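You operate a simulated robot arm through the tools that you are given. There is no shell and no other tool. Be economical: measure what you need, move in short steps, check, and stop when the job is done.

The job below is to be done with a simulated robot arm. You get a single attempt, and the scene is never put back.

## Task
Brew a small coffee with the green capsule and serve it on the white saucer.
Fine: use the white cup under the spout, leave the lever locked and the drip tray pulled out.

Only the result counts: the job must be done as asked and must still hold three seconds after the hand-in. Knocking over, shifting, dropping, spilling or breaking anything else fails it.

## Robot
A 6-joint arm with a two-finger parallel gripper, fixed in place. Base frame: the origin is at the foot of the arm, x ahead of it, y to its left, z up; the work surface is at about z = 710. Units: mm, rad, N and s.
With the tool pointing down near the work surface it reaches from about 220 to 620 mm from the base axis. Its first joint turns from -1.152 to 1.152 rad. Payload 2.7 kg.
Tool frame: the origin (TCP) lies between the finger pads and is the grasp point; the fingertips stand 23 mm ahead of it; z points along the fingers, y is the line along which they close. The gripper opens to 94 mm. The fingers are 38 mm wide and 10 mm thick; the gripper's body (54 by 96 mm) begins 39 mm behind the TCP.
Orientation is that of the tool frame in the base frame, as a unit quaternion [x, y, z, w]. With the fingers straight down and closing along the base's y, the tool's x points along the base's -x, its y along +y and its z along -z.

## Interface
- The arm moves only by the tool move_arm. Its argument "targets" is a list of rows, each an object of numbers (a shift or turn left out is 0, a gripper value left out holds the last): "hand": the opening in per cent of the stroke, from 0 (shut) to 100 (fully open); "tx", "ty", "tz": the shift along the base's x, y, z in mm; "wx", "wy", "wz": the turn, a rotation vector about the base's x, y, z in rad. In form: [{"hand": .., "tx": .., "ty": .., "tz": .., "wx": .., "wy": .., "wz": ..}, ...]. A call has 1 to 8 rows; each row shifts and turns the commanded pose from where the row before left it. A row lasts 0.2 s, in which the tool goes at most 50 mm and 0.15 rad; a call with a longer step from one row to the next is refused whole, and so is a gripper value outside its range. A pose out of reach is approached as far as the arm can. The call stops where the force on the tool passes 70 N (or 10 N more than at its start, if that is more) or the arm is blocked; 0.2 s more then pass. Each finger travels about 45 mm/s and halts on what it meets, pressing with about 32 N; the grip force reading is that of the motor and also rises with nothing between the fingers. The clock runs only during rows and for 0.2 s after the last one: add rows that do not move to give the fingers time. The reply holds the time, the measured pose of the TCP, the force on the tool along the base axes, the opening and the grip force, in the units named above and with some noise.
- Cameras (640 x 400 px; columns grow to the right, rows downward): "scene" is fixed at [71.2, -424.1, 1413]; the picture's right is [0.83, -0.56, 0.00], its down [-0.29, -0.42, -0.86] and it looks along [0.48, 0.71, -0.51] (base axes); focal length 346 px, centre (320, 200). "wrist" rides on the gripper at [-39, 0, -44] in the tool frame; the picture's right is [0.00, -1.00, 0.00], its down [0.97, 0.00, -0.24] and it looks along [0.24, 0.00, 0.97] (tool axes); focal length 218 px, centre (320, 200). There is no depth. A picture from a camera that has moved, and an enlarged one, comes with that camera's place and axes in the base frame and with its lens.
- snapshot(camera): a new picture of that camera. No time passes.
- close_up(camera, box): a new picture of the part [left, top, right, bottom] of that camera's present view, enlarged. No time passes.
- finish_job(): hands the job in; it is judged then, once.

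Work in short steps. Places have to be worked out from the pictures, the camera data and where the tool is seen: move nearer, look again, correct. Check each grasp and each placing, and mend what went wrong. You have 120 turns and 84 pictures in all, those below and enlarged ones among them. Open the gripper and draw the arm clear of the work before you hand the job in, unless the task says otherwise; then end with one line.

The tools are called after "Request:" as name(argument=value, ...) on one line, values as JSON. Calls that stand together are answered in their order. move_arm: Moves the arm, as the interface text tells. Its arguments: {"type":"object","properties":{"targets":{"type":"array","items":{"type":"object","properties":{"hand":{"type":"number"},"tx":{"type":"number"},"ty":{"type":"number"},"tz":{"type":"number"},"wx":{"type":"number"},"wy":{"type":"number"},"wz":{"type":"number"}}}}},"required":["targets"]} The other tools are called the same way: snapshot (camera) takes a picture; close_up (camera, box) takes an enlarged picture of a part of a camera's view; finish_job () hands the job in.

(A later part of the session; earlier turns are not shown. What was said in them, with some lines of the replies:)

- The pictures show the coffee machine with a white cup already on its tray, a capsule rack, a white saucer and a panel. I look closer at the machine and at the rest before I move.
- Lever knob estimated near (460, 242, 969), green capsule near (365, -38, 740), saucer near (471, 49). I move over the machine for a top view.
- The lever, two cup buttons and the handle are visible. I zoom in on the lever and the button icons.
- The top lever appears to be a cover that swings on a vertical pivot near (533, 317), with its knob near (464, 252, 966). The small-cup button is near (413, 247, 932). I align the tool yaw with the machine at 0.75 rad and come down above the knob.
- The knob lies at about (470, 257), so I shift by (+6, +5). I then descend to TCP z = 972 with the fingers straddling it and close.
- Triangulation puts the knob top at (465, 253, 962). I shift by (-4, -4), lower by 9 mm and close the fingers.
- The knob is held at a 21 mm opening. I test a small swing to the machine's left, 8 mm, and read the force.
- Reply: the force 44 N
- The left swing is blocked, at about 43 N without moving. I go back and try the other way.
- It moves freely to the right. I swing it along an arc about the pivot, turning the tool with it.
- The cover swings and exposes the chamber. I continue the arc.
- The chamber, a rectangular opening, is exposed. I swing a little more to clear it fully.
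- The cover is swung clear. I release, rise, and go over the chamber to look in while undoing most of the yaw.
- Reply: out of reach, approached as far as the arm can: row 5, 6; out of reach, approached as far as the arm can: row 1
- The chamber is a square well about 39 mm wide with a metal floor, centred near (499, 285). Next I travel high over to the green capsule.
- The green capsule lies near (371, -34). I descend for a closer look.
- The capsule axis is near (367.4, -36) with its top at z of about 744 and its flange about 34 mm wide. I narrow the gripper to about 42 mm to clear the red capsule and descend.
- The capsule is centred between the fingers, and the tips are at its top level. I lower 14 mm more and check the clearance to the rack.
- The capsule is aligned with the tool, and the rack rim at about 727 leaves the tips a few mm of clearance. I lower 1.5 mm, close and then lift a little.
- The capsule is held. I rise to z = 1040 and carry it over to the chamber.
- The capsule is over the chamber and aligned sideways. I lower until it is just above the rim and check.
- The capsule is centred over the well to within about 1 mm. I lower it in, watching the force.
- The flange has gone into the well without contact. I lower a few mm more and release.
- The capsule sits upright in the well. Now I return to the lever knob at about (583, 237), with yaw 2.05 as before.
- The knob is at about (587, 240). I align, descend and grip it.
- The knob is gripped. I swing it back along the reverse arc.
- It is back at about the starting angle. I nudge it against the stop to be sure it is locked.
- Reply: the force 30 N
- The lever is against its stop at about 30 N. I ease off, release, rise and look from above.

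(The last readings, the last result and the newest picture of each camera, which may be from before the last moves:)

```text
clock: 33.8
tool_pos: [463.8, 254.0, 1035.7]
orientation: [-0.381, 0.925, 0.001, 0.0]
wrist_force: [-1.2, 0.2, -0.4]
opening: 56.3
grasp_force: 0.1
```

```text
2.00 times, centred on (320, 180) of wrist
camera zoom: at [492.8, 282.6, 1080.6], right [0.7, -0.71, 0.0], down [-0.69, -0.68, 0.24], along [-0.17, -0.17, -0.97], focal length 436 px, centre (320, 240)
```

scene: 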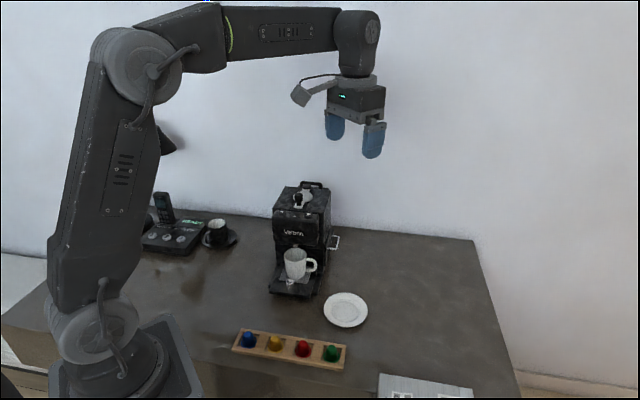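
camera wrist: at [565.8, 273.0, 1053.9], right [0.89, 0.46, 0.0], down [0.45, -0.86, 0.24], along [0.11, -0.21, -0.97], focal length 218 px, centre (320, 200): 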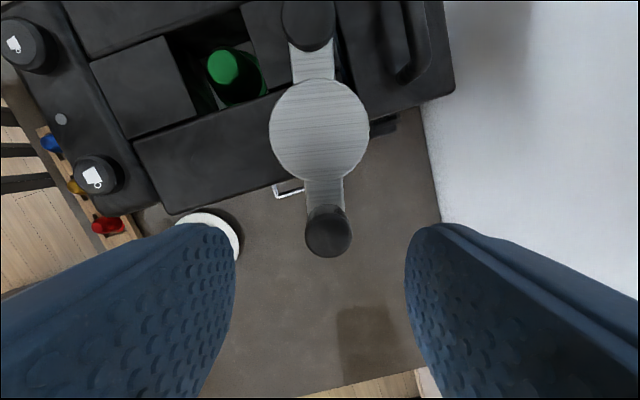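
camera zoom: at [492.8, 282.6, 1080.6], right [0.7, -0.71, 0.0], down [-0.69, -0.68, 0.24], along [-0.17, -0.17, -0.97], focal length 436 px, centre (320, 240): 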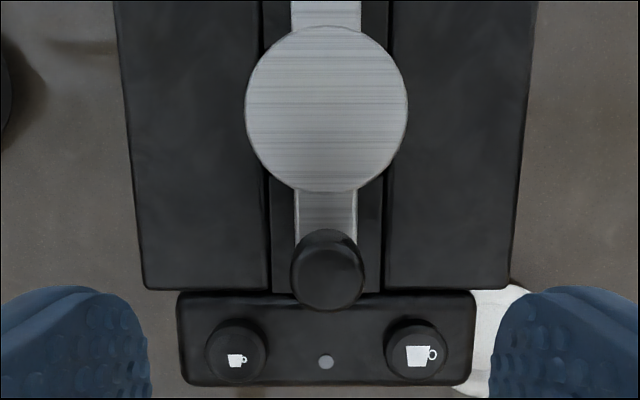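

The lever is locked and aligned. The small-cup button is at about (414, 248, 931). I close the fingers, move over it and descend near it.

Request:
move_arm(targets=[{"hand": 0, "tx": -26, "ty": -4}, {"hand": 0, "tx": -26, "ty": -4}, {"hand": 0, "tz": -30}, {"hand": 0, "tz": -25}, {"hand": 0, "tz": -10}])

Request:
close_up(camera="wrist", box=[220, 150, 420, 310])

Request:
close_up(camera="scene", box=[260, 160, 360, 225])

```text
clock: 35.0
tool_pos: [412.3, 245.8, 970.7]
orientation: [-0.38, 0.925, 0.0, 0.0]
wrist_force: [0.7, 0.0, 0.5]
opening: 0.0
grasp_force: 31.9
```

```text
2.50 times, centred on (320, 230) of wrist
camera zoom: at [440.4, 274.4, 1016.4], right [0.7, -0.71, 0.0], down [-0.69, -0.68, 0.24], along [-0.17, -0.17, -0.97], focal length 546 px, centre (320, 125)
```

zoom: 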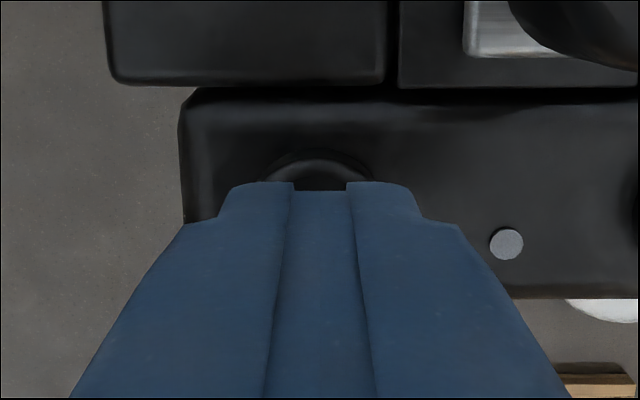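

```text
6.15 times, centred on (310, 192) of scene
camera zoom: at [71.2, -424.1, 1413.0], right [0.83, -0.56, 0.0], down [-0.29, -0.42, -0.86], along [0.48, 0.71, -0.51], focal length 2128 px, centre (382, 246)
```

zoom: 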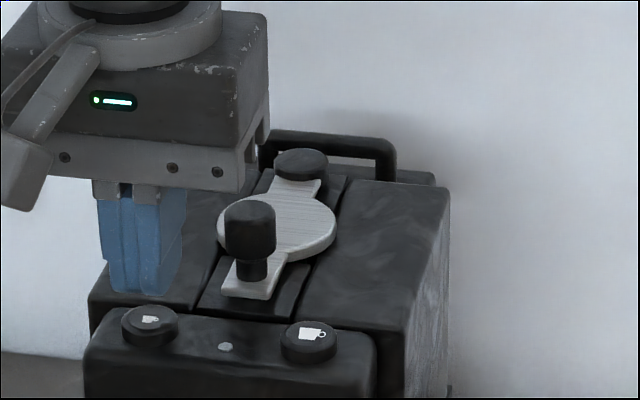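

The fingers are over the small button. I descend in small steps until I feel contact.

Request:
move_arm(targets=[{"tz": -8}, {"tz": -4}, {"tz": -2}])

Request:
move_arm(targets=[{"tz": -2}, {"tz": -1}])

```text
clock: 35.8
tool_pos: [410.5, 247.2, 957.8]
orientation: [-0.381, 0.925, 0.001, 0.0]
wrist_force: [0.3, -0.7, 0.3]
opening: 0.0
grasp_force: 31.9
```

```text
clock: 36.4
tool_pos: [411.5, 248.1, 953.7]
orientation: [-0.38, 0.925, 0.002, 0.001]
wrist_force: [0.4, 0.3, 0.9]
opening: 0.0
grasp_force: 32.2
```

Request:
move_arm(targets=[{"tz": -1.5}, {"tz": -1.5}])

Request:
close_up(camera="scene", box=[260, 170, 360, 290])

```text
clock: 37.0
tool_pos: [410.1, 245.8, 952.0]
orientation: [-0.38, 0.925, 0.0, 0.001]
wrist_force: [-0.6, -1.1, 3.9]
opening: 0.0
grasp_force: 31.6
```

```text
3.33 times, centred on (310, 230) of scene
camera zoom: at [71.2, -424.1, 1413.0], right [0.83, -0.56, 0.0], down [-0.29, -0.42, -0.86], along [0.48, 0.71, -0.51], focal length 1153 px, centre (353, 100)
```

zoom: 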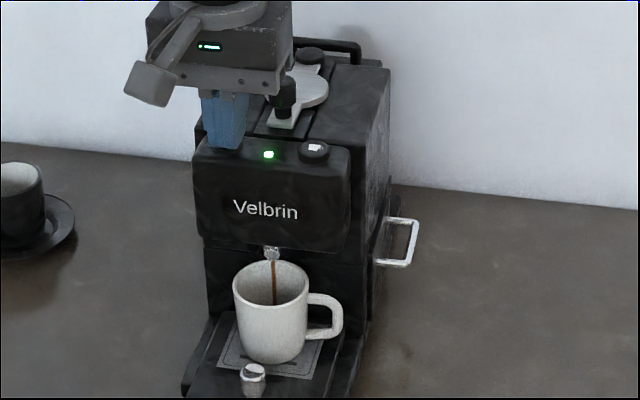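

It is brewing: the LED is green and the stream falls into the white cup. I lift off the button and wait.

Request:
move_arm(targets=[{"tz": 10}, {"tz": 40}, {"tz": 20}, {}, {}, {}, {}, {}])

Request:
move_arm(targets=[{}, {}, {}, {}, {}, {}, {}, {}])

Request:
move_arm(targets=[{}, {}, {}, {}, {}, {}, {}, {}])

Request:
close_up(camera="scene", box=[260, 170, 360, 290])

```text
clock: 38.8
tool_pos: [411.5, 247.4, 1022.8]
orientation: [-0.38, 0.925, 0.001, 0.0]
wrist_force: [0.2, -0.2, -0.3]
opening: 0.0
grasp_force: 31.4
```

```text
clock: 40.6
tool_pos: [412.4, 246.9, 1022.6]
orientation: [-0.38, 0.925, 0.001, 0.0]
wrist_force: [-0.5, 0.6, 0.7]
opening: 0.0
grasp_force: 32.2
```

```text
clock: 42.4
tool_pos: [411.6, 247.5, 1020.5]
orientation: [-0.381, 0.925, 0.001, 0.0]
wrist_force: [-0.1, 0.3, 0.6]
opening: 0.2
grasp_force: 32.3
```

```text
3.33 times, centred on (310, 230) of scene
camera zoom: at [71.2, -424.1, 1413.0], right [0.83, -0.56, 0.0], down [-0.29, -0.42, -0.86], along [0.48, 0.71, -0.51], focal length 1153 px, centre (353, 100)
```

zoom: 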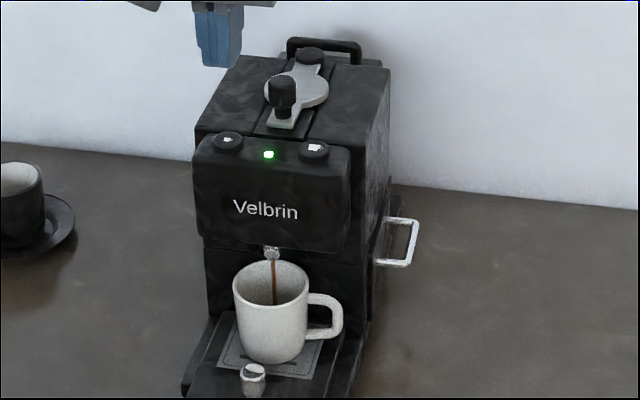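

It is still brewing. Meanwhile I move high over to the tray front and look down at it.

Request:
move_arm(targets=[{"tx": -14, "ty": -25}, {"tx": -14, "ty": -30}, {"tx": -14, "ty": -30}, {"hand": 40, "tz": -30}, {"hand": 40, "tz": -30}, {}, {}])

Request:
snapshot(camera="wrist")

```text
clock: 44.0
tool_pos: [368.2, 163.5, 959.4]
orientation: [-0.379, 0.925, 0.001, 0.001]
wrist_force: [0.0, -1.2, -0.5]
opening: 37.7
grasp_force: 0.0
```

```text
35 pictures are left
camera wrist: at [398.2, 191.0, 1006.1], right [0.7, -0.71, 0.0], down [-0.69, -0.68, 0.24], along [-0.17, -0.17, -0.97], focal length 218 px, centre (320, 200)
```

wrist: 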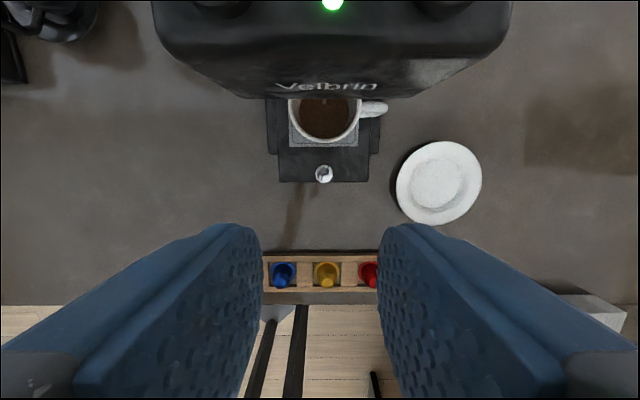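

Coffee is in the cup. I wait for the stream and the LED to stop.

Request:
move_arm(targets=[{}, {}, {}, {}, {}, {}, {}, {}])

Request:
move_arm(targets=[{}, {}, {}, {}, {}, {}, {}, {}])

Request:
close_up(camera="wrist", box=[240, 0, 440, 200])

```text
clock: 45.8
tool_pos: [369.4, 162.6, 961.5]
orientation: [-0.38, 0.925, 0.001, 0.0]
wrist_force: [0.4, -0.7, 0.0]
opening: 37.6
grasp_force: 0.0
```

```text
clock: 47.6
tool_pos: [369.5, 162.6, 960.3]
orientation: [-0.38, 0.925, 0.001, 0.001]
wrist_force: [-0.2, -0.5, -0.9]
opening: 37.5
grasp_force: 0.1
```

```text
2.00 times, centred on (340, 100) of wrist
camera zoom: at [398.2, 191.0, 1006.3], right [0.7, -0.71, 0.0], down [-0.69, -0.68, 0.24], along [-0.17, -0.17, -0.97], focal length 436 px, centre (280, 400)
```

zoom: 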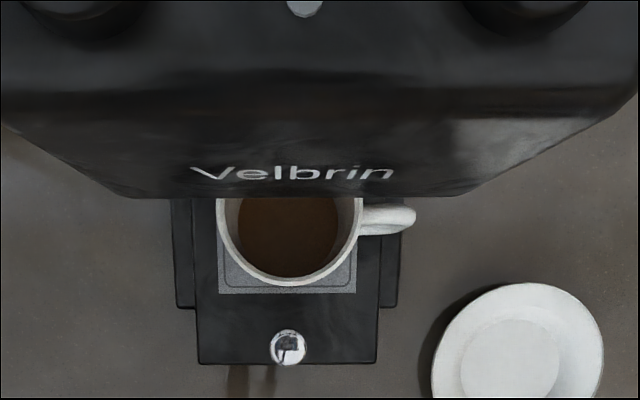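

The brew is finished: the LED is off and the stream has stopped. The tray knob is estimated near (381, 167, 775). I move down over it, slightly forward, and look again.

Request:
move_arm(targets=[{"tx": 4, "tz": -40}, {"tx": 3, "tz": -40}, {"tz": -20}])

Request:
snapshot(camera="wrist")

Request:
close_up(camera="scene", box=[240, 220, 360, 310])

```text
clock: 48.4
tool_pos: [376.5, 162.2, 860.9]
orientation: [-0.38, 0.925, 0.0, 0.0]
wrist_force: [-0.5, 0.1, 0.0]
opening: 37.8
grasp_force: 0.0
```

```text
33 pictures are left
camera wrist: at [405.2, 190.1, 905.8], right [0.7, -0.71, 0.0], down [-0.69, -0.68, 0.24], along [-0.17, -0.17, -0.97], focal length 218 px, centre (320, 200)
```

wrist: 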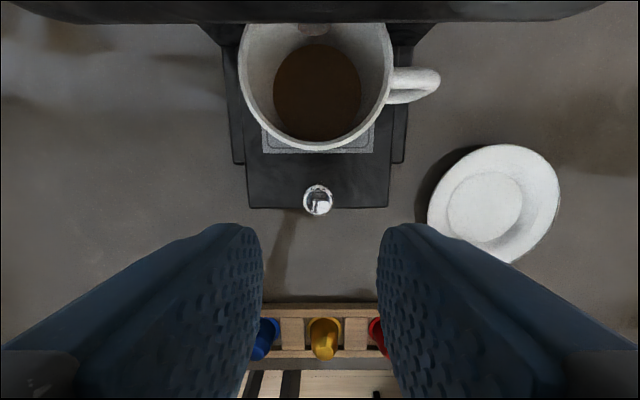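

```text
4.44 times, centred on (300, 265) of scene
camera zoom: at [71.2, -424.1, 1413.0], right [0.83, -0.56, 0.0], down [-0.29, -0.42, -0.86], along [0.48, 0.71, -0.51], focal length 1537 px, centre (409, -89)
```

zoom: 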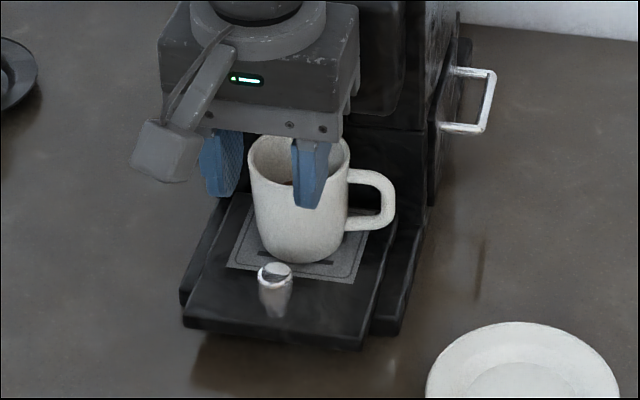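

The knob top is at (381.5, 168, 775) and the cup rim front is 38 mm behind the TCP, which clears the gripper body. I lower to TCP z = 774 and grip the knob.

Request:
move_arm(targets=[{"tz": -40}, {"tz": -30}, {"tz": -12}, {"tz": -5}])

Request:
close_up(camera="scene", box=[240, 220, 360, 310])

Request:
snapshot(camera="wrist")

```text
clock: 49.4
tool_pos: [375.2, 161.7, 773.5]
orientation: [-0.38, 0.925, 0.0, 0.0]
wrist_force: [0.3, 0.1, 1.4]
opening: 37.4
grasp_force: 0.0
```

```text
4.44 times, centred on (300, 265) of scene
camera zoom: at [71.2, -424.1, 1413.0], right [0.83, -0.56, 0.0], down [-0.29, -0.42, -0.86], along [0.48, 0.71, -0.51], focal length 1537 px, centre (409, -89)
```

zoom: 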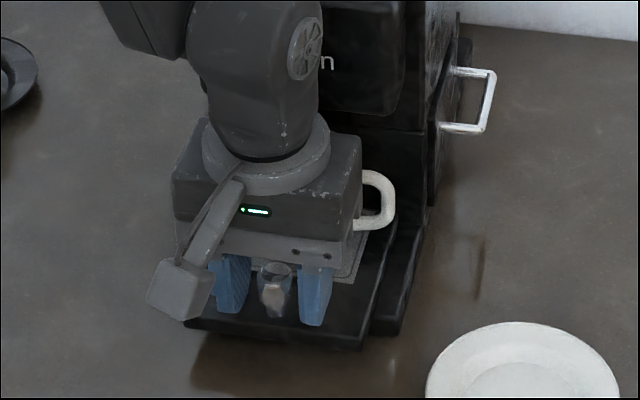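

```text
30 pictures are left
camera wrist: at [404.9, 189.4, 818.4], right [0.7, -0.71, 0.0], down [-0.69, -0.68, 0.24], along [-0.17, -0.17, -0.97], focal length 218 px, centre (320, 200)
```

wrist: 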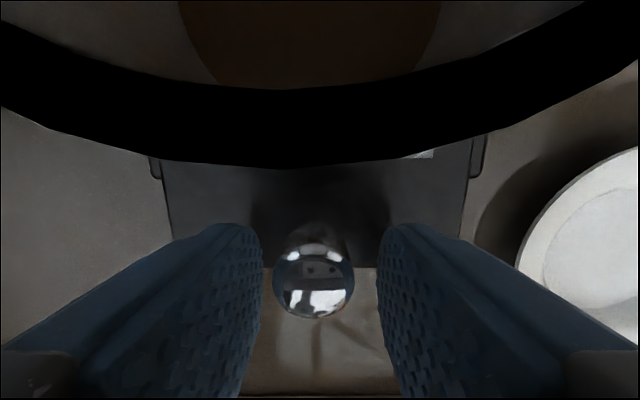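

The knob sits between the fingers and nothing touches the cup. I grip it and pull slowly along the machine's front direction.

Request:
move_arm(targets=[{"hand": 10}, {"hand": 10}, {"hand": 10}, {"hand": 10}])

Request:
move_arm(targets=[{"tx": -1, "ty": -1}, {"tx": -1.4, "ty": -1.4}, {"tx": -1.4, "ty": -1.4}, {"tx": -1.4, "ty": -1.4}])

Request:
close_up(camera="scene", box=[240, 220, 360, 310])

```text
clock: 50.4
tool_pos: [375.1, 162.4, 774.9]
orientation: [-0.381, 0.924, 0.0, 0.0]
wrist_force: [-19.0, 20.6, 0.2]
opening: 20.3
grasp_force: 44.9
```

```text
clock: 51.4
tool_pos: [369.5, 157.4, 773.0]
orientation: [-0.381, 0.924, 0.0, -0.001]
wrist_force: [-22.6, 23.7, -14.0]
opening: 19.9
grasp_force: 45.2
```

```text
4.44 times, centred on (300, 265) of scene
camera zoom: at [70.9, -423.5, 1413.2], right [0.83, -0.56, 0.0], down [-0.29, -0.42, -0.86], along [0.48, 0.71, -0.51], focal length 1537 px, centre (409, -89)
```

zoom: 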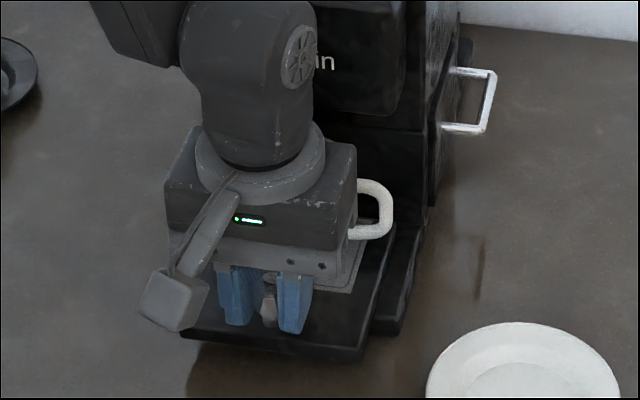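

The tray slides and the cup rides along. There is a 30 N sideways load, so I correct about 1.5 mm toward -r and keep pulling.

Request:
move_arm(targets=[{"tx": -2, "ty": -0.3}, {"tx": -2, "ty": -1}, {"tx": -2, "ty": -2}, {"tx": -2, "ty": -2}, {"tx": -2, "ty": -2}, {"tx": -1.5, "ty": -1.5}])

Request:
move_arm(targets=[{"tx": -1.5, "ty": -1.5}, {"tx": -2, "ty": -2}, {"tx": -2, "ty": -2}, {"tx": -2, "ty": -2}, {"tx": -2, "ty": -2}, {"tx": -1.5, "ty": -1.5}])

Request:
close_up(camera="scene", box=[240, 220, 360, 310])

```text
clock: 52.8
tool_pos: [359.6, 147.9, 774.2]
orientation: [-0.38, 0.925, 0.001, 0.0]
wrist_force: [-8.0, 8.6, -25.9]
opening: 20.0
grasp_force: 44.9
```

```text
clock: 54.2
tool_pos: [347.8, 135.1, 773.7]
orientation: [-0.38, 0.925, 0.001, 0.0]
wrist_force: [-4.6, 4.7, -26.5]
opening: 19.8
grasp_force: 44.7
```

```text
4.44 times, centred on (300, 265) of scene
camera zoom: at [71.4, -423.8, 1413.0], right [0.83, -0.56, 0.0], down [-0.29, -0.42, -0.86], along [0.48, 0.71, -0.51], focal length 1537 px, centre (409, -89)
```

zoom: 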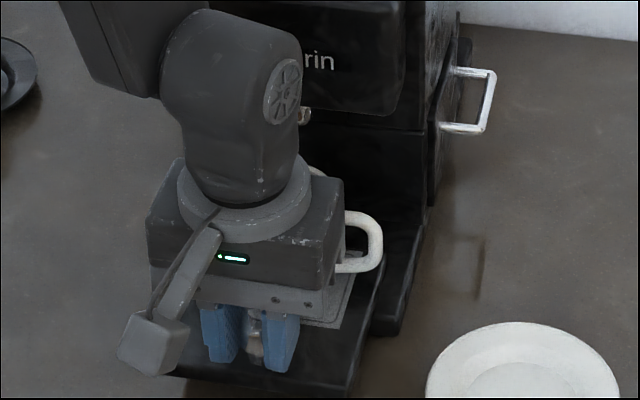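

The tray is out by 38 mm. There is a steady -26 N in z, so I relieve it by 1 mm and continue pulling slowly.

Request:
move_arm(targets=[{"tz": -1}, {"tx": -1, "ty": -1}, {"tx": -2, "ty": -2}, {"tx": -2, "ty": -2}, {"tx": -1.5, "ty": -1.5}])

```text
clock: 55.4
tool_pos: [342.5, 130.2, 773.2]
orientation: [-0.379, 0.925, 0.001, 0.001]
wrist_force: [-1.5, 2.4, 8.3]
opening: 20.0
grasp_force: 45.0
```

The load is relieved. I continue pulling.

Request:
move_arm(targets=[{"tx": -1.5, "ty": -1.5}, {"tx": -2, "ty": -2}, {"tx": -2, "ty": -2}, {"tx": -2, "ty": -2}, {"tx": -2, "ty": -2}, {"tx": -1.5, "ty": -1.5}])

Request:
snapshot(camera="scene")

```text
clock: 56.8
tool_pos: [331.6, 119.7, 774.1]
orientation: [-0.38, 0.925, 0.0, 0.002]
wrist_force: [1.4, 0.0, 25.0]
opening: 20.2
grasp_force: 45.1
```

```text
27 pictures are left
```

scene: 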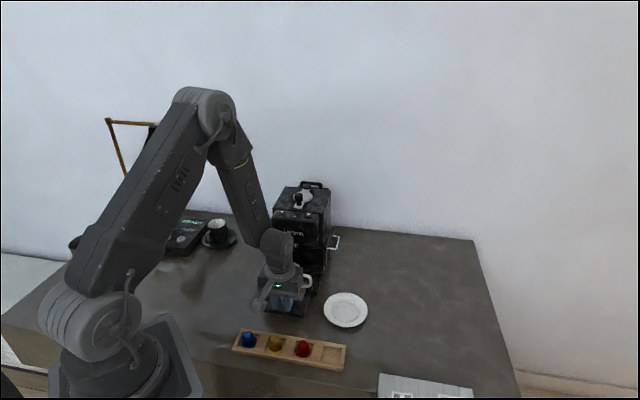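

It is pulled 61 mm with no stop yet. I relieve z slightly and pull a little further to look for the end stop.

Request:
move_arm(targets=[{"tz": 0.7}, {"tx": -1.5, "ty": -1.5}, {"tx": -1.5, "ty": -1.5}, {"tx": -1.5, "ty": -1.5}, {"tx": -1.5, "ty": -1.5}, {"tx": -1.5, "ty": -1.5}])

Request:
close_up(camera="scene", box=[240, 220, 360, 320])

```text
clock: 58.2
tool_pos: [323.9, 110.9, 773.4]
orientation: [-0.38, 0.925, 0.0, 0.0]
wrist_force: [6.8, -5.8, 2.9]
opening: 20.3
grasp_force: 45.2
```

```text
4.00 times, centred on (300, 270) of scene
camera zoom: at [71.3, -424.2, 1412.9], right [0.83, -0.56, 0.0], down [-0.29, -0.42, -0.86], along [0.48, 0.71, -0.51], focal length 1383 px, centre (400, -80)
```

zoom: 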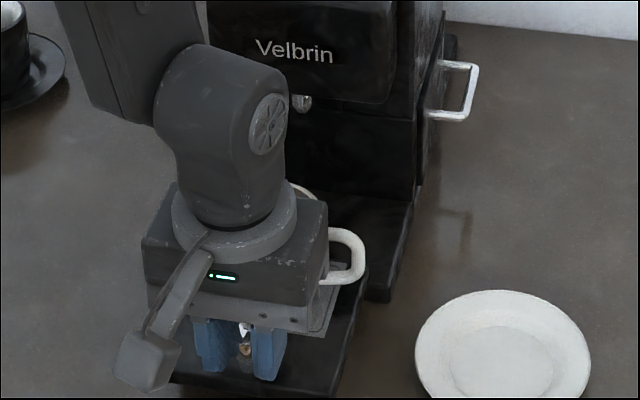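

The tray is out by about 72 mm with the cup standing on it. I release the knob, rise straight up and look at the cup.

Request:
move_arm(targets=[{"hand": 40}, {"hand": 40}, {"hand": 40}, {"tz": 15}, {"tz": 35}, {"tz": 45}, {"tz": 45}, {"hand": 100}])

Request:
move_arm(targets=[{"hand": 100, "tx": 15, "ty": 15}, {"tx": 15, "ty": 15}, {"tz": 20}])

Request:
snapshot(camera="wrist")

Request:
close_up(camera="scene", box=[240, 220, 360, 320])

```text
clock: 60.0
tool_pos: [323.5, 110.8, 914.1]
orientation: [-0.381, 0.925, 0.0, 0.0]
wrist_force: [1.9, -0.6, 0.6]
opening: 72.7
grasp_force: 0.1
```

```text
clock: 60.8
tool_pos: [354.3, 141.8, 932.7]
orientation: [-0.38, 0.925, 0.0, 0.0]
wrist_force: [-0.8, -0.6, -0.3]
opening: 94.1
grasp_force: 0.0
```

```text
25 pictures are left
camera wrist: at [383.0, 170.1, 978.4], right [0.7, -0.71, 0.0], down [-0.69, -0.68, 0.24], along [-0.17, -0.17, -0.97], focal length 218 px, centre (320, 200)
```

wrist: 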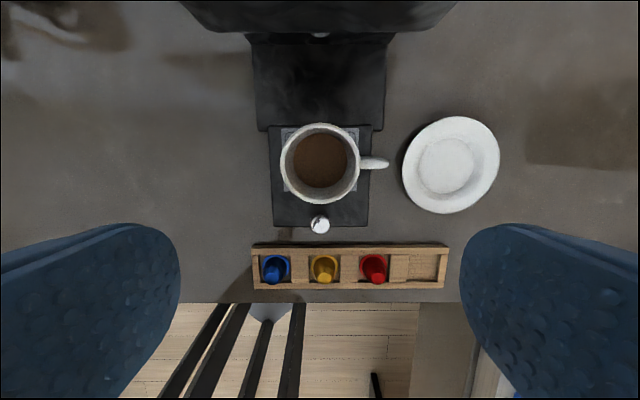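

```text
4.00 times, centred on (300, 270) of scene
camera zoom: at [71.2, -424.1, 1413.0], right [0.83, -0.56, 0.0], down [-0.29, -0.42, -0.86], along [0.48, 0.71, -0.51], focal length 1383 px, centre (400, -80)
```

zoom: 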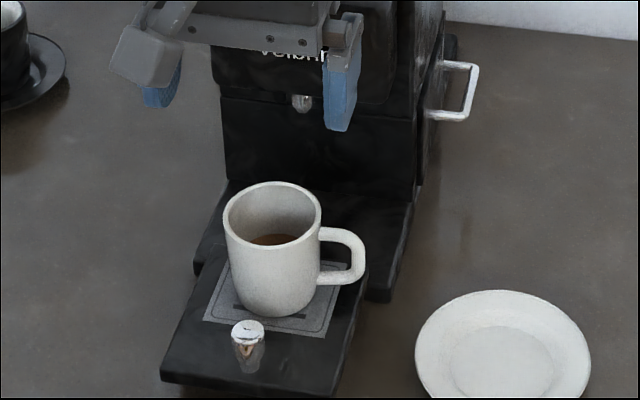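

The tray is out and the cup is standing with coffee in it, its rim centre at about (374, 161) and its handle pointing along +r. I rotate the gripper 90° to close front-to-back, clear of the handle, and centre over the cup.

Request:
move_arm(targets=[{"wz": -0.147, "hand": 78}, {"wz": -0.147}, {"wz": -0.147}, {"wz": -0.147}, {"wz": -0.147}, {"wz": -0.147}, {"wz": -0.147}, {"wz": -0.147}])

Request:
move_arm(targets=[{"tx": 10, "ty": 9.5, "wz": -0.13}, {"tx": 10, "ty": 9.5, "wz": -0.13}, {"wz": -0.13}])

Request:
snapshot(camera="wrist")

```text
clock: 62.6
tool_pos: [352.2, 141.9, 933.3]
orientation: [0.199, 0.98, 0.001, 0.001]
wrist_force: [0.1, 0.5, 0.2]
opening: 73.2
grasp_force: 0.0
```

```text
clock: 63.4
tool_pos: [373.8, 159.7, 934.6]
orientation: [0.384, 0.923, 0.0, 0.0]
wrist_force: [0.3, 0.2, 0.2]
opening: 73.4
grasp_force: 0.0
```

```text
23 pictures are left
camera wrist: at [402.1, 133.5, 978.8], right [-0.71, -0.71, 0.0], down [-0.69, 0.69, 0.24], along [-0.17, 0.17, -0.97], focal length 218 px, centre (320, 200)
```

wrist: 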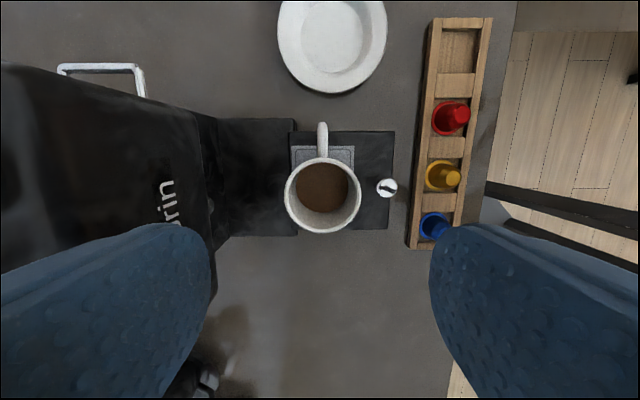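

The cup is near (373, 158.5). I descend partway and look again.

Request:
move_arm(targets=[{"tx": -0.5, "ty": -1, "tz": -35}, {"tz": -35}])

Request:
snapshot(camera="wrist")

Request:
close_up(camera="scene", box=[230, 200, 370, 320])

```text
clock: 64.0
tool_pos: [373.3, 160.1, 864.6]
orientation: [0.383, 0.924, 0.0, 0.0]
wrist_force: [0.2, -1.1, -0.8]
opening: 73.4
grasp_force: 0.0
```

```text
22 pictures are left
camera wrist: at [402.3, 132.4, 908.7], right [-0.71, -0.71, 0.0], down [-0.69, 0.69, 0.24], along [-0.17, 0.17, -0.97], focal length 218 px, centre (320, 200)
```

wrist: 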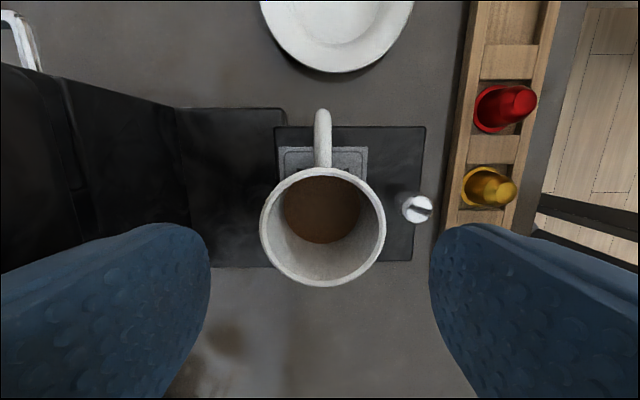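

```text
3.33 times, centred on (300, 260) of scene
camera zoom: at [71.2, -424.1, 1413.0], right [0.83, -0.56, 0.0], down [-0.29, -0.42, -0.86], along [0.48, 0.71, -0.51], focal length 1153 px, centre (387, 0)
```

zoom: 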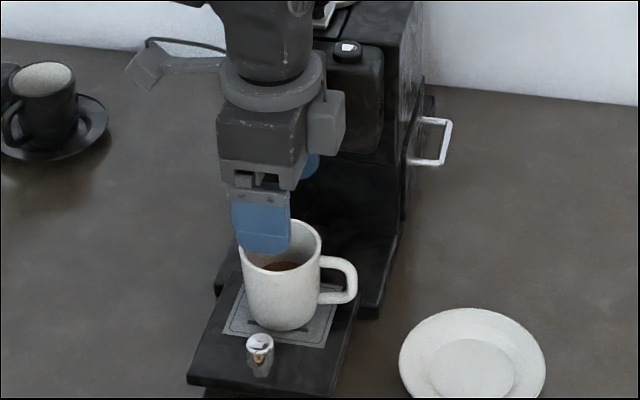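

The cup axis is near (374.8, 157.8) with its rim at z of about 813. I correct and descend with the fingers in front of and behind the cup.

Request:
move_arm(targets=[{"tx": 1.3, "ty": -1.5, "tz": -25}, {"tz": -25}, {"tz": -12}, {"tz": -8}])

Request:
close_up(camera="scene", box=[230, 200, 370, 320])

Request:
snapshot(camera="wrist")

```text
clock: 65.0
tool_pos: [375.0, 159.1, 794.1]
orientation: [0.382, 0.924, 0.001, 0.0]
wrist_force: [0.0, 0.3, 0.0]
opening: 73.5
grasp_force: 0.0
```

```text
3.33 times, centred on (300, 260) of scene
camera zoom: at [71.2, -424.1, 1413.0], right [0.83, -0.56, 0.0], down [-0.29, -0.42, -0.86], along [0.48, 0.71, -0.51], focal length 1153 px, centre (387, 0)
```

zoom: 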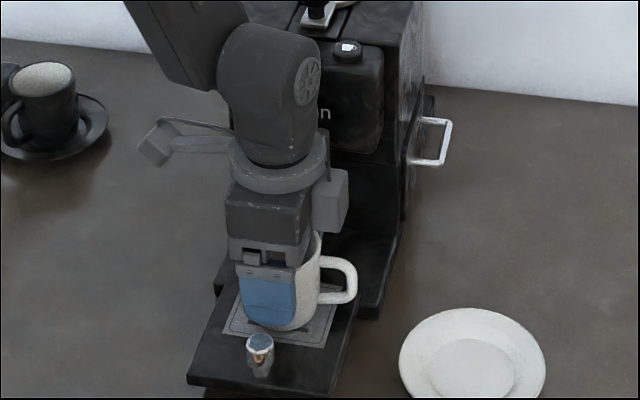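

```text
19 pictures are left
camera wrist: at [403.0, 131.5, 838.8], right [-0.71, -0.71, 0.0], down [-0.69, 0.69, 0.24], along [-0.17, 0.17, -0.97], focal length 218 px, centre (320, 200)
```

wrist: 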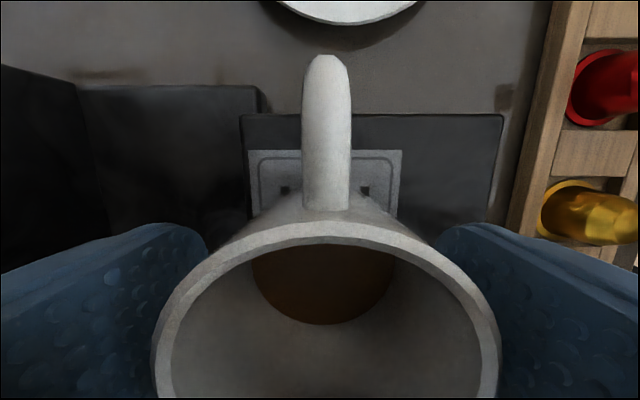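

The cup is between the fingers and nothing is touching. I close gently in steps.

Request:
move_arm(targets=[{"hand": 72}, {"hand": 69}, {"hand": 66}, {"hand": 63}, {"hand": 60}, {"hand": 55}, {"hand": 50}])

```text
clock: 66.6
tool_pos: [373.3, 158.1, 793.1]
orientation: [0.383, 0.924, 0.0, 0.002]
wrist_force: [0.2, 1.0, -0.2]
opening: 58.5
grasp_force: 31.7
```

The cup is gripped at 58.5 mm. I lift gently and check.

Request:
move_arm(targets=[{"tz": 2}, {"tz": 4}, {"tz": 6}, {"tz": 10}, {"tz": 10}, {"tz": 10}, {"tz": 6}])

Request:
close_up(camera="scene", box=[230, 200, 370, 320])

```text
clock: 68.2
tool_pos: [373.9, 157.9, 842.5]
orientation: [0.382, 0.924, 0.001, 0.002]
wrist_force: [-1.4, 0.1, -1.4]
opening: 58.7
grasp_force: 32.2
```

```text
3.33 times, centred on (300, 260) of scene
camera zoom: at [71.2, -424.1, 1413.0], right [0.83, -0.56, 0.0], down [-0.29, -0.42, -0.86], along [0.48, 0.71, -0.51], focal length 1153 px, centre (387, 0)
```

zoom: 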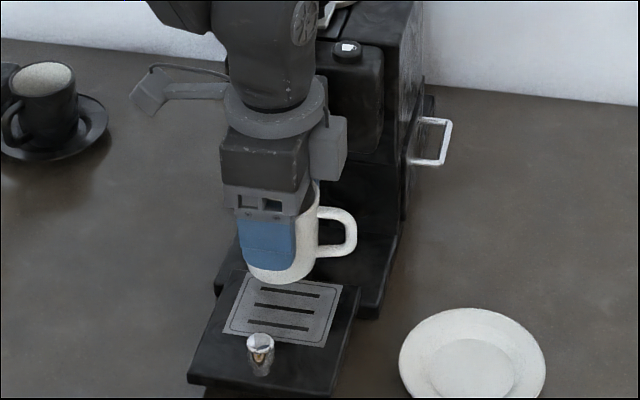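

The cup is lifted level and clear. I carry it slowly toward the saucer at about (472, 47).

Request:
move_arm(targets=[{"tx": 3, "ty": -3.4}, {"tx": 6, "ty": -7}, {"tx": 9, "ty": -10}, {"tx": 9, "ty": -10}, {"tx": 9, "ty": -10}, {"tx": 9, "ty": -10}, {"tx": 6, "ty": -7}, {"tx": 3, "ty": -3.4}])

Request:
snapshot(camera="wrist")

Request:
close_up(camera="scene", box=[270, 230, 410, 350])

```text
clock: 70.0
tool_pos: [428.5, 96.7, 841.2]
orientation: [0.382, 0.924, 0.0, 0.0]
wrist_force: [1.1, -0.1, -2.3]
opening: 58.3
grasp_force: 32.1
```

```text
17 pictures are left
camera wrist: at [457.0, 69.7, 886.6], right [-0.71, -0.71, 0.0], down [-0.69, 0.69, 0.24], along [-0.17, 0.17, -0.97], focal length 218 px, centre (320, 200)
```

wrist: 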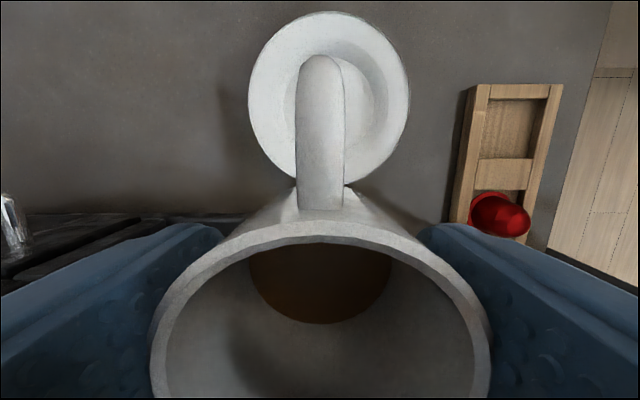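

```text
3.33 times, centred on (340, 290) of scene
camera zoom: at [71.2, -424.1, 1413.0], right [0.83, -0.56, 0.0], down [-0.29, -0.42, -0.86], along [0.48, 0.71, -0.51], focal length 1153 px, centre (253, -100)
```

zoom: 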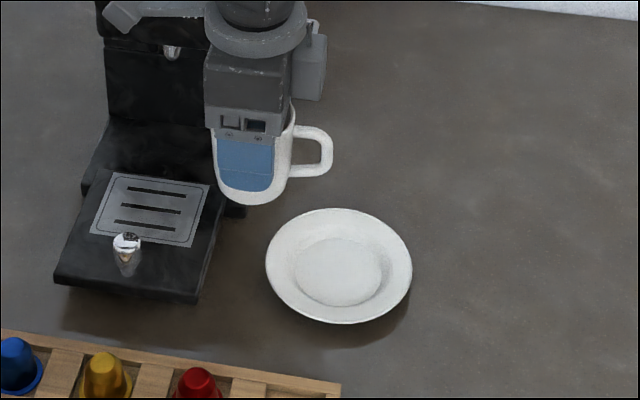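

Perspective-corrected, the saucer centre is at (472, 46). I move the remaining (43, -50.5) gently and then check both views.

Request:
move_arm(targets=[{"tx": 4, "ty": -4.5}, {"tx": 8, "ty": -9}, {"tx": 10, "ty": -11.5}, {"tx": 10, "ty": -11.5}, {"tx": 7, "ty": -9}, {"tx": 4, "ty": -5}])

Request:
snapshot(camera="wrist")

Request:
close_up(camera="scene", box=[270, 230, 410, 350])

```text
clock: 71.4
tool_pos: [471.6, 46.3, 842.3]
orientation: [0.382, 0.924, 0.0, 0.0]
wrist_force: [-0.4, -0.2, -1.7]
opening: 58.6
grasp_force: 32.2
```

```text
15 pictures are left
camera wrist: at [500.2, 19.1, 886.6], right [-0.71, -0.71, 0.0], down [-0.69, 0.69, 0.24], along [-0.17, 0.17, -0.97], focal length 218 px, centre (320, 200)
```

wrist: 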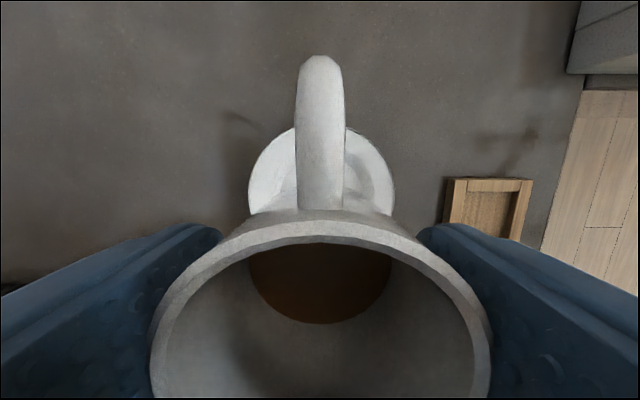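

```text
3.33 times, centred on (340, 290) of scene
camera zoom: at [71.2, -424.1, 1413.0], right [0.83, -0.56, 0.0], down [-0.29, -0.42, -0.86], along [0.48, 0.71, -0.51], focal length 1153 px, centre (253, -100)
```

zoom: 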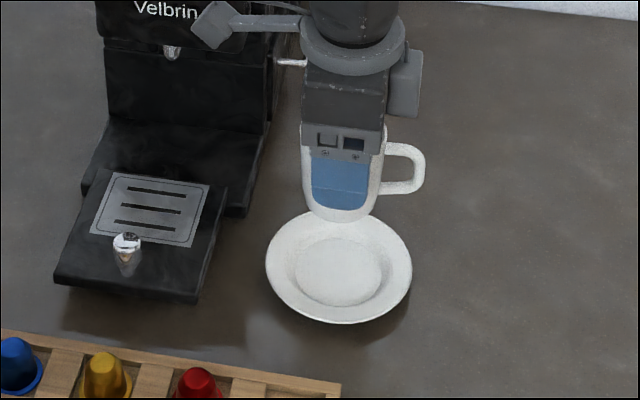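

The cup is centred over the saucer in both views. I lower 55 mm and look.

Request:
move_arm(targets=[{"tz": -6}, {"tz": -12}, {"tz": -14}, {"tz": -12}, {"tz": -8}, {"tz": -4}])

Request:
close_up(camera="scene", box=[290, 250, 400, 340])

```text
clock: 72.8
tool_pos: [470.4, 45.8, 785.6]
orientation: [0.382, 0.924, 0.001, 0.001]
wrist_force: [-0.1, -0.4, -2.1]
opening: 58.3
grasp_force: 32.0
```

```text
4.44 times, centred on (345, 295) of scene
camera zoom: at [71.2, -424.1, 1413.0], right [0.83, -0.56, 0.0], down [-0.29, -0.42, -0.86], along [0.48, 0.71, -0.51], focal length 1537 px, centre (209, -222)
```

zoom: 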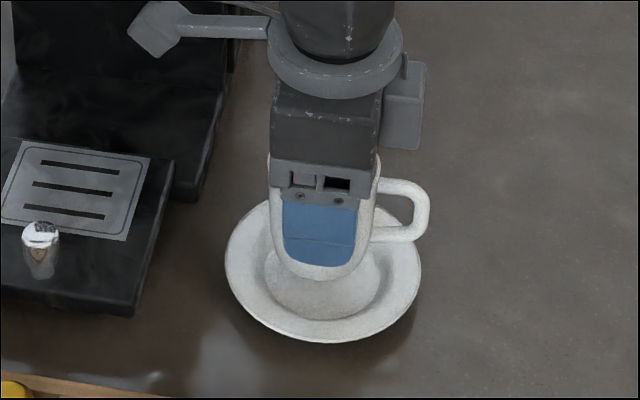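

About 20 mm remain. I lower 14 mm, then go in small steps until I feel contact.

Request:
move_arm(targets=[{"tz": -6}, {"tz": -5}, {"tz": -3}])

Request:
move_arm(targets=[{"tz": -1.5}, {"tz": -1.5}])

Request:
move_arm(targets=[{"tz": -1.2}, {"tz": -1.2}])

Request:
close_up(camera="scene", box=[290, 250, 400, 340])

```text
clock: 73.6
tool_pos: [471.5, 47.1, 772.2]
orientation: [0.383, 0.924, 0.001, 0.001]
wrist_force: [-0.3, -1.0, -1.4]
opening: 58.6
grasp_force: 32.7
```

```text
clock: 74.2
tool_pos: [471.9, 47.7, 769.2]
orientation: [0.383, 0.924, 0.0, 0.001]
wrist_force: [0.1, 0.4, -2.4]
opening: 58.4
grasp_force: 32.1
```

```text
clock: 74.8
tool_pos: [470.5, 47.2, 767.7]
orientation: [0.383, 0.924, 0.001, 0.001]
wrist_force: [-0.7, -1.6, 5.1]
opening: 58.4
grasp_force: 32.7
```

```text
4.44 times, centred on (345, 295) of scene
camera zoom: at [71.1, -424.1, 1413.0], right [0.83, -0.56, 0.0], down [-0.29, -0.42, -0.86], along [0.48, 0.71, -0.51], focal length 1537 px, centre (209, -222)
```

zoom: 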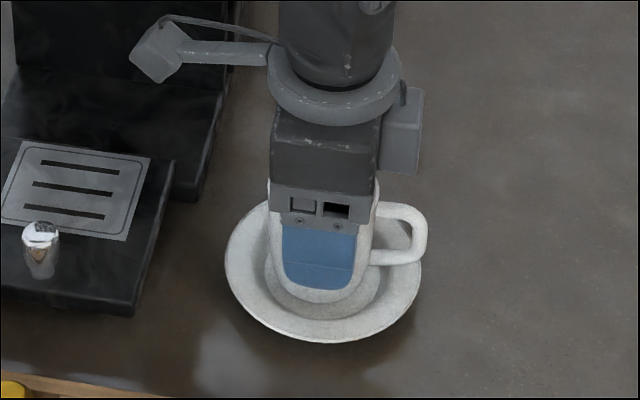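

Contact is felt, with the force up by about 7 N, and the cup sits inside the saucer's well. I open slowly and check.

Request:
move_arm(targets=[{"tz": -0.5, "hand": 63}, {"hand": 66}, {"hand": 70}, {"hand": 76}, {"hand": 80}])

Request:
snapshot(camera="wrist")

```text
clock: 76.0
tool_pos: [471.4, 47.6, 765.9]
orientation: [0.383, 0.924, 0.0, 0.001]
wrist_force: [-0.5, -0.2, -0.3]
opening: 75.3
grasp_force: 0.0
```

```text
11 pictures are left
camera wrist: at [500.1, 19.8, 811.0], right [-0.71, -0.71, 0.0], down [-0.69, 0.69, 0.24], along [-0.17, 0.17, -0.97], focal length 218 px, centre (320, 200)
```

wrist: 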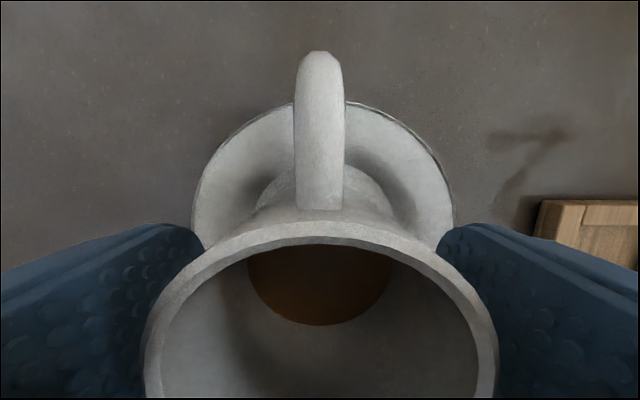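

The cup stands free on the saucer. I rise straight up and check everything.

Request:
move_arm(targets=[{"tz": 10}, {"tz": 20}, {"tz": 40}, {"tz": 45}, {"tz": 45}, {"tz": 40}])

Request:
snapshot(camera="wrist")

Request:
close_up(camera="scene", box=[220, 170, 400, 370])

```text
clock: 77.4
tool_pos: [471.5, 45.2, 966.3]
orientation: [0.382, 0.924, 0.0, 0.0]
wrist_force: [0.5, 0.1, 0.2]
opening: 75.4
grasp_force: 0.0
```

```text
10 pictures are left
camera wrist: at [500.2, 18.4, 1011.2], right [-0.71, -0.71, 0.0], down [-0.69, 0.69, 0.24], along [-0.17, 0.17, -0.97], focal length 218 px, centre (320, 200)
```

wrist: 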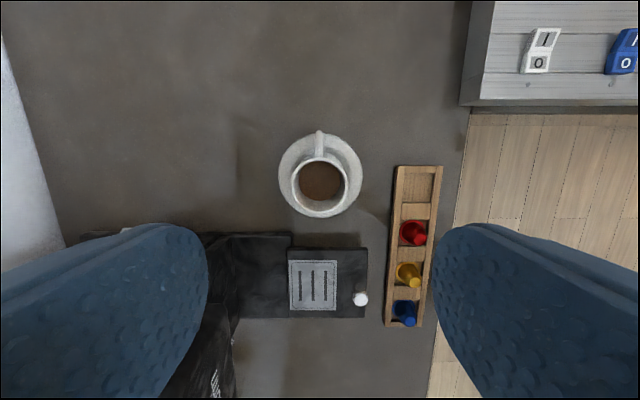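

```text
2.00 times, centred on (310, 270) of scene
camera zoom: at [71.2, -424.1, 1413.0], right [0.83, -0.56, 0.0], down [-0.29, -0.42, -0.86], along [0.48, 0.71, -0.51], focal length 692 px, centre (340, 60)
```

zoom: 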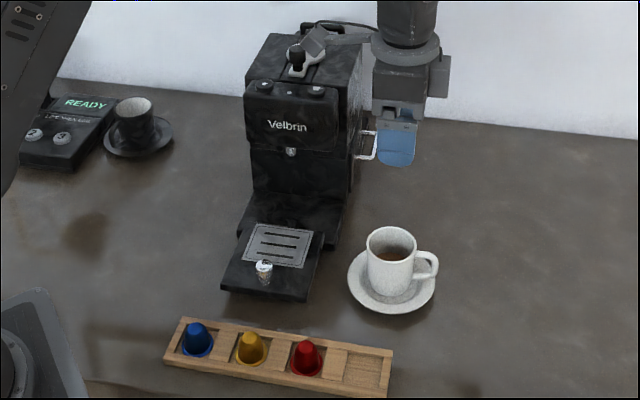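

The cup is served and the lever is locked. I zoom in to judge how far the tray is out and whether it sits level.

Request:
close_up(camera="scene", box=[260, 250, 350, 330])

Request:
close_up(camera="wrist", box=[190, 210, 390, 340])

```text
5.00 times, centred on (305, 290) of scene
camera zoom: at [71.2, -424.1, 1413.0], right [0.83, -0.56, 0.0], down [-0.29, -0.42, -0.86], along [0.48, 0.71, -0.51], focal length 1729 px, centre (395, -250)
```

zoom: 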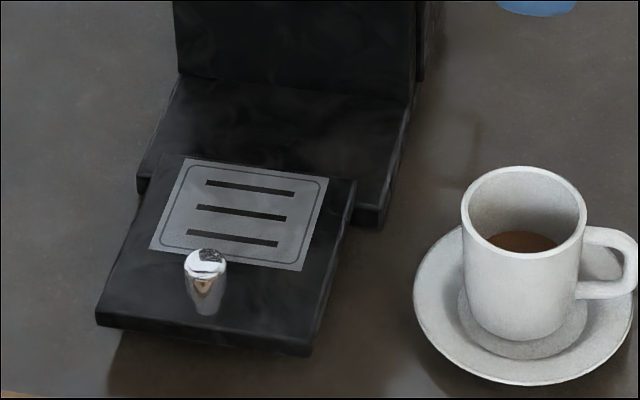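

```text
3.08 times, centred on (290, 275) of wrist
camera zoom: at [500.2, 18.4, 1011.2], right [-0.71, -0.71, 0.0], down [-0.69, 0.69, 0.24], along [-0.17, 0.17, -0.97], focal length 672 px, centre (412, -31)
```

zoom: 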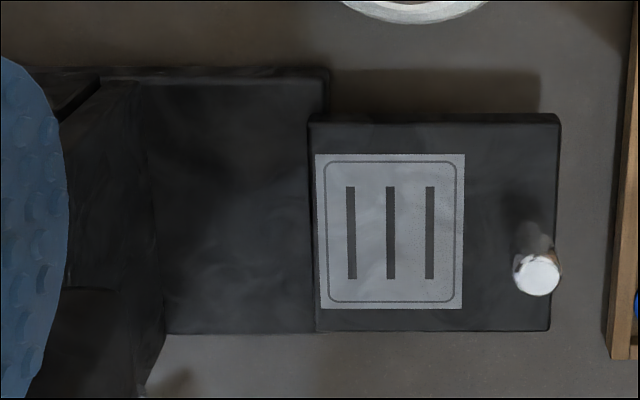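

The tray is almost fully out, level, and barely overlaps its base, so I leave it there. I draw the arm up and clear.

Request:
move_arm(targets=[{"hand": 100, "tz": 40, "ty": -20}, {"tz": 40, "ty": -30}, {"tz": 40, "ty": -30}, {}, {}])

Request:
snapshot(camera="scene")

Request:
close_up(camera="scene", box=[260, 170, 360, 240])

```text
clock: 78.6
tool_pos: [471.5, -34.1, 1086.7]
orientation: [0.382, 0.924, 0.0, 0.001]
wrist_force: [0.9, 0.4, -0.3]
opening: 94.0
grasp_force: 0.1
```

```text
6 pictures are left
```

scene: 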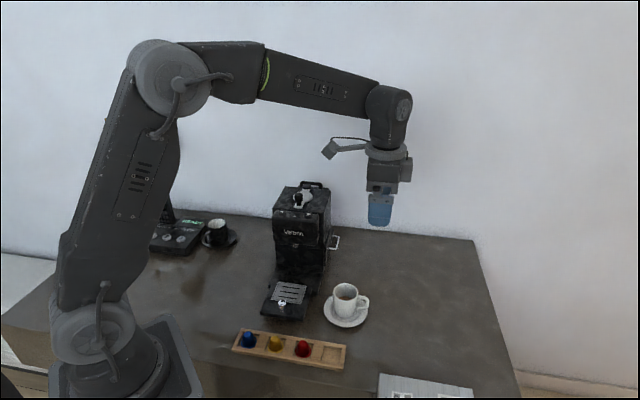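

```text
5.71 times, centred on (310, 205) of scene
camera zoom: at [71.2, -424.1, 1413.0], right [0.83, -0.56, 0.0], down [-0.29, -0.42, -0.86], along [0.48, 0.71, -0.51], focal length 1976 px, centre (377, 171)
```

zoom: 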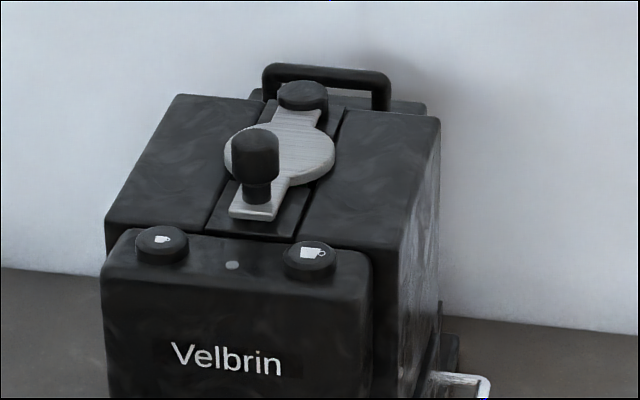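

The lever is locked, the tray is out, the cup is on the saucer, the arm is clear and everything else is in place. I hand the job in.

Request:
finish_job()

```text
The job is handed in.
```

I brewed a small coffee from the green capsule into the white cup and set it on the white saucer, leaving the lever locked, the drip tray pulled out about 72 mm (I felt no end stop) and nothing spilled or knocked over that I could see.
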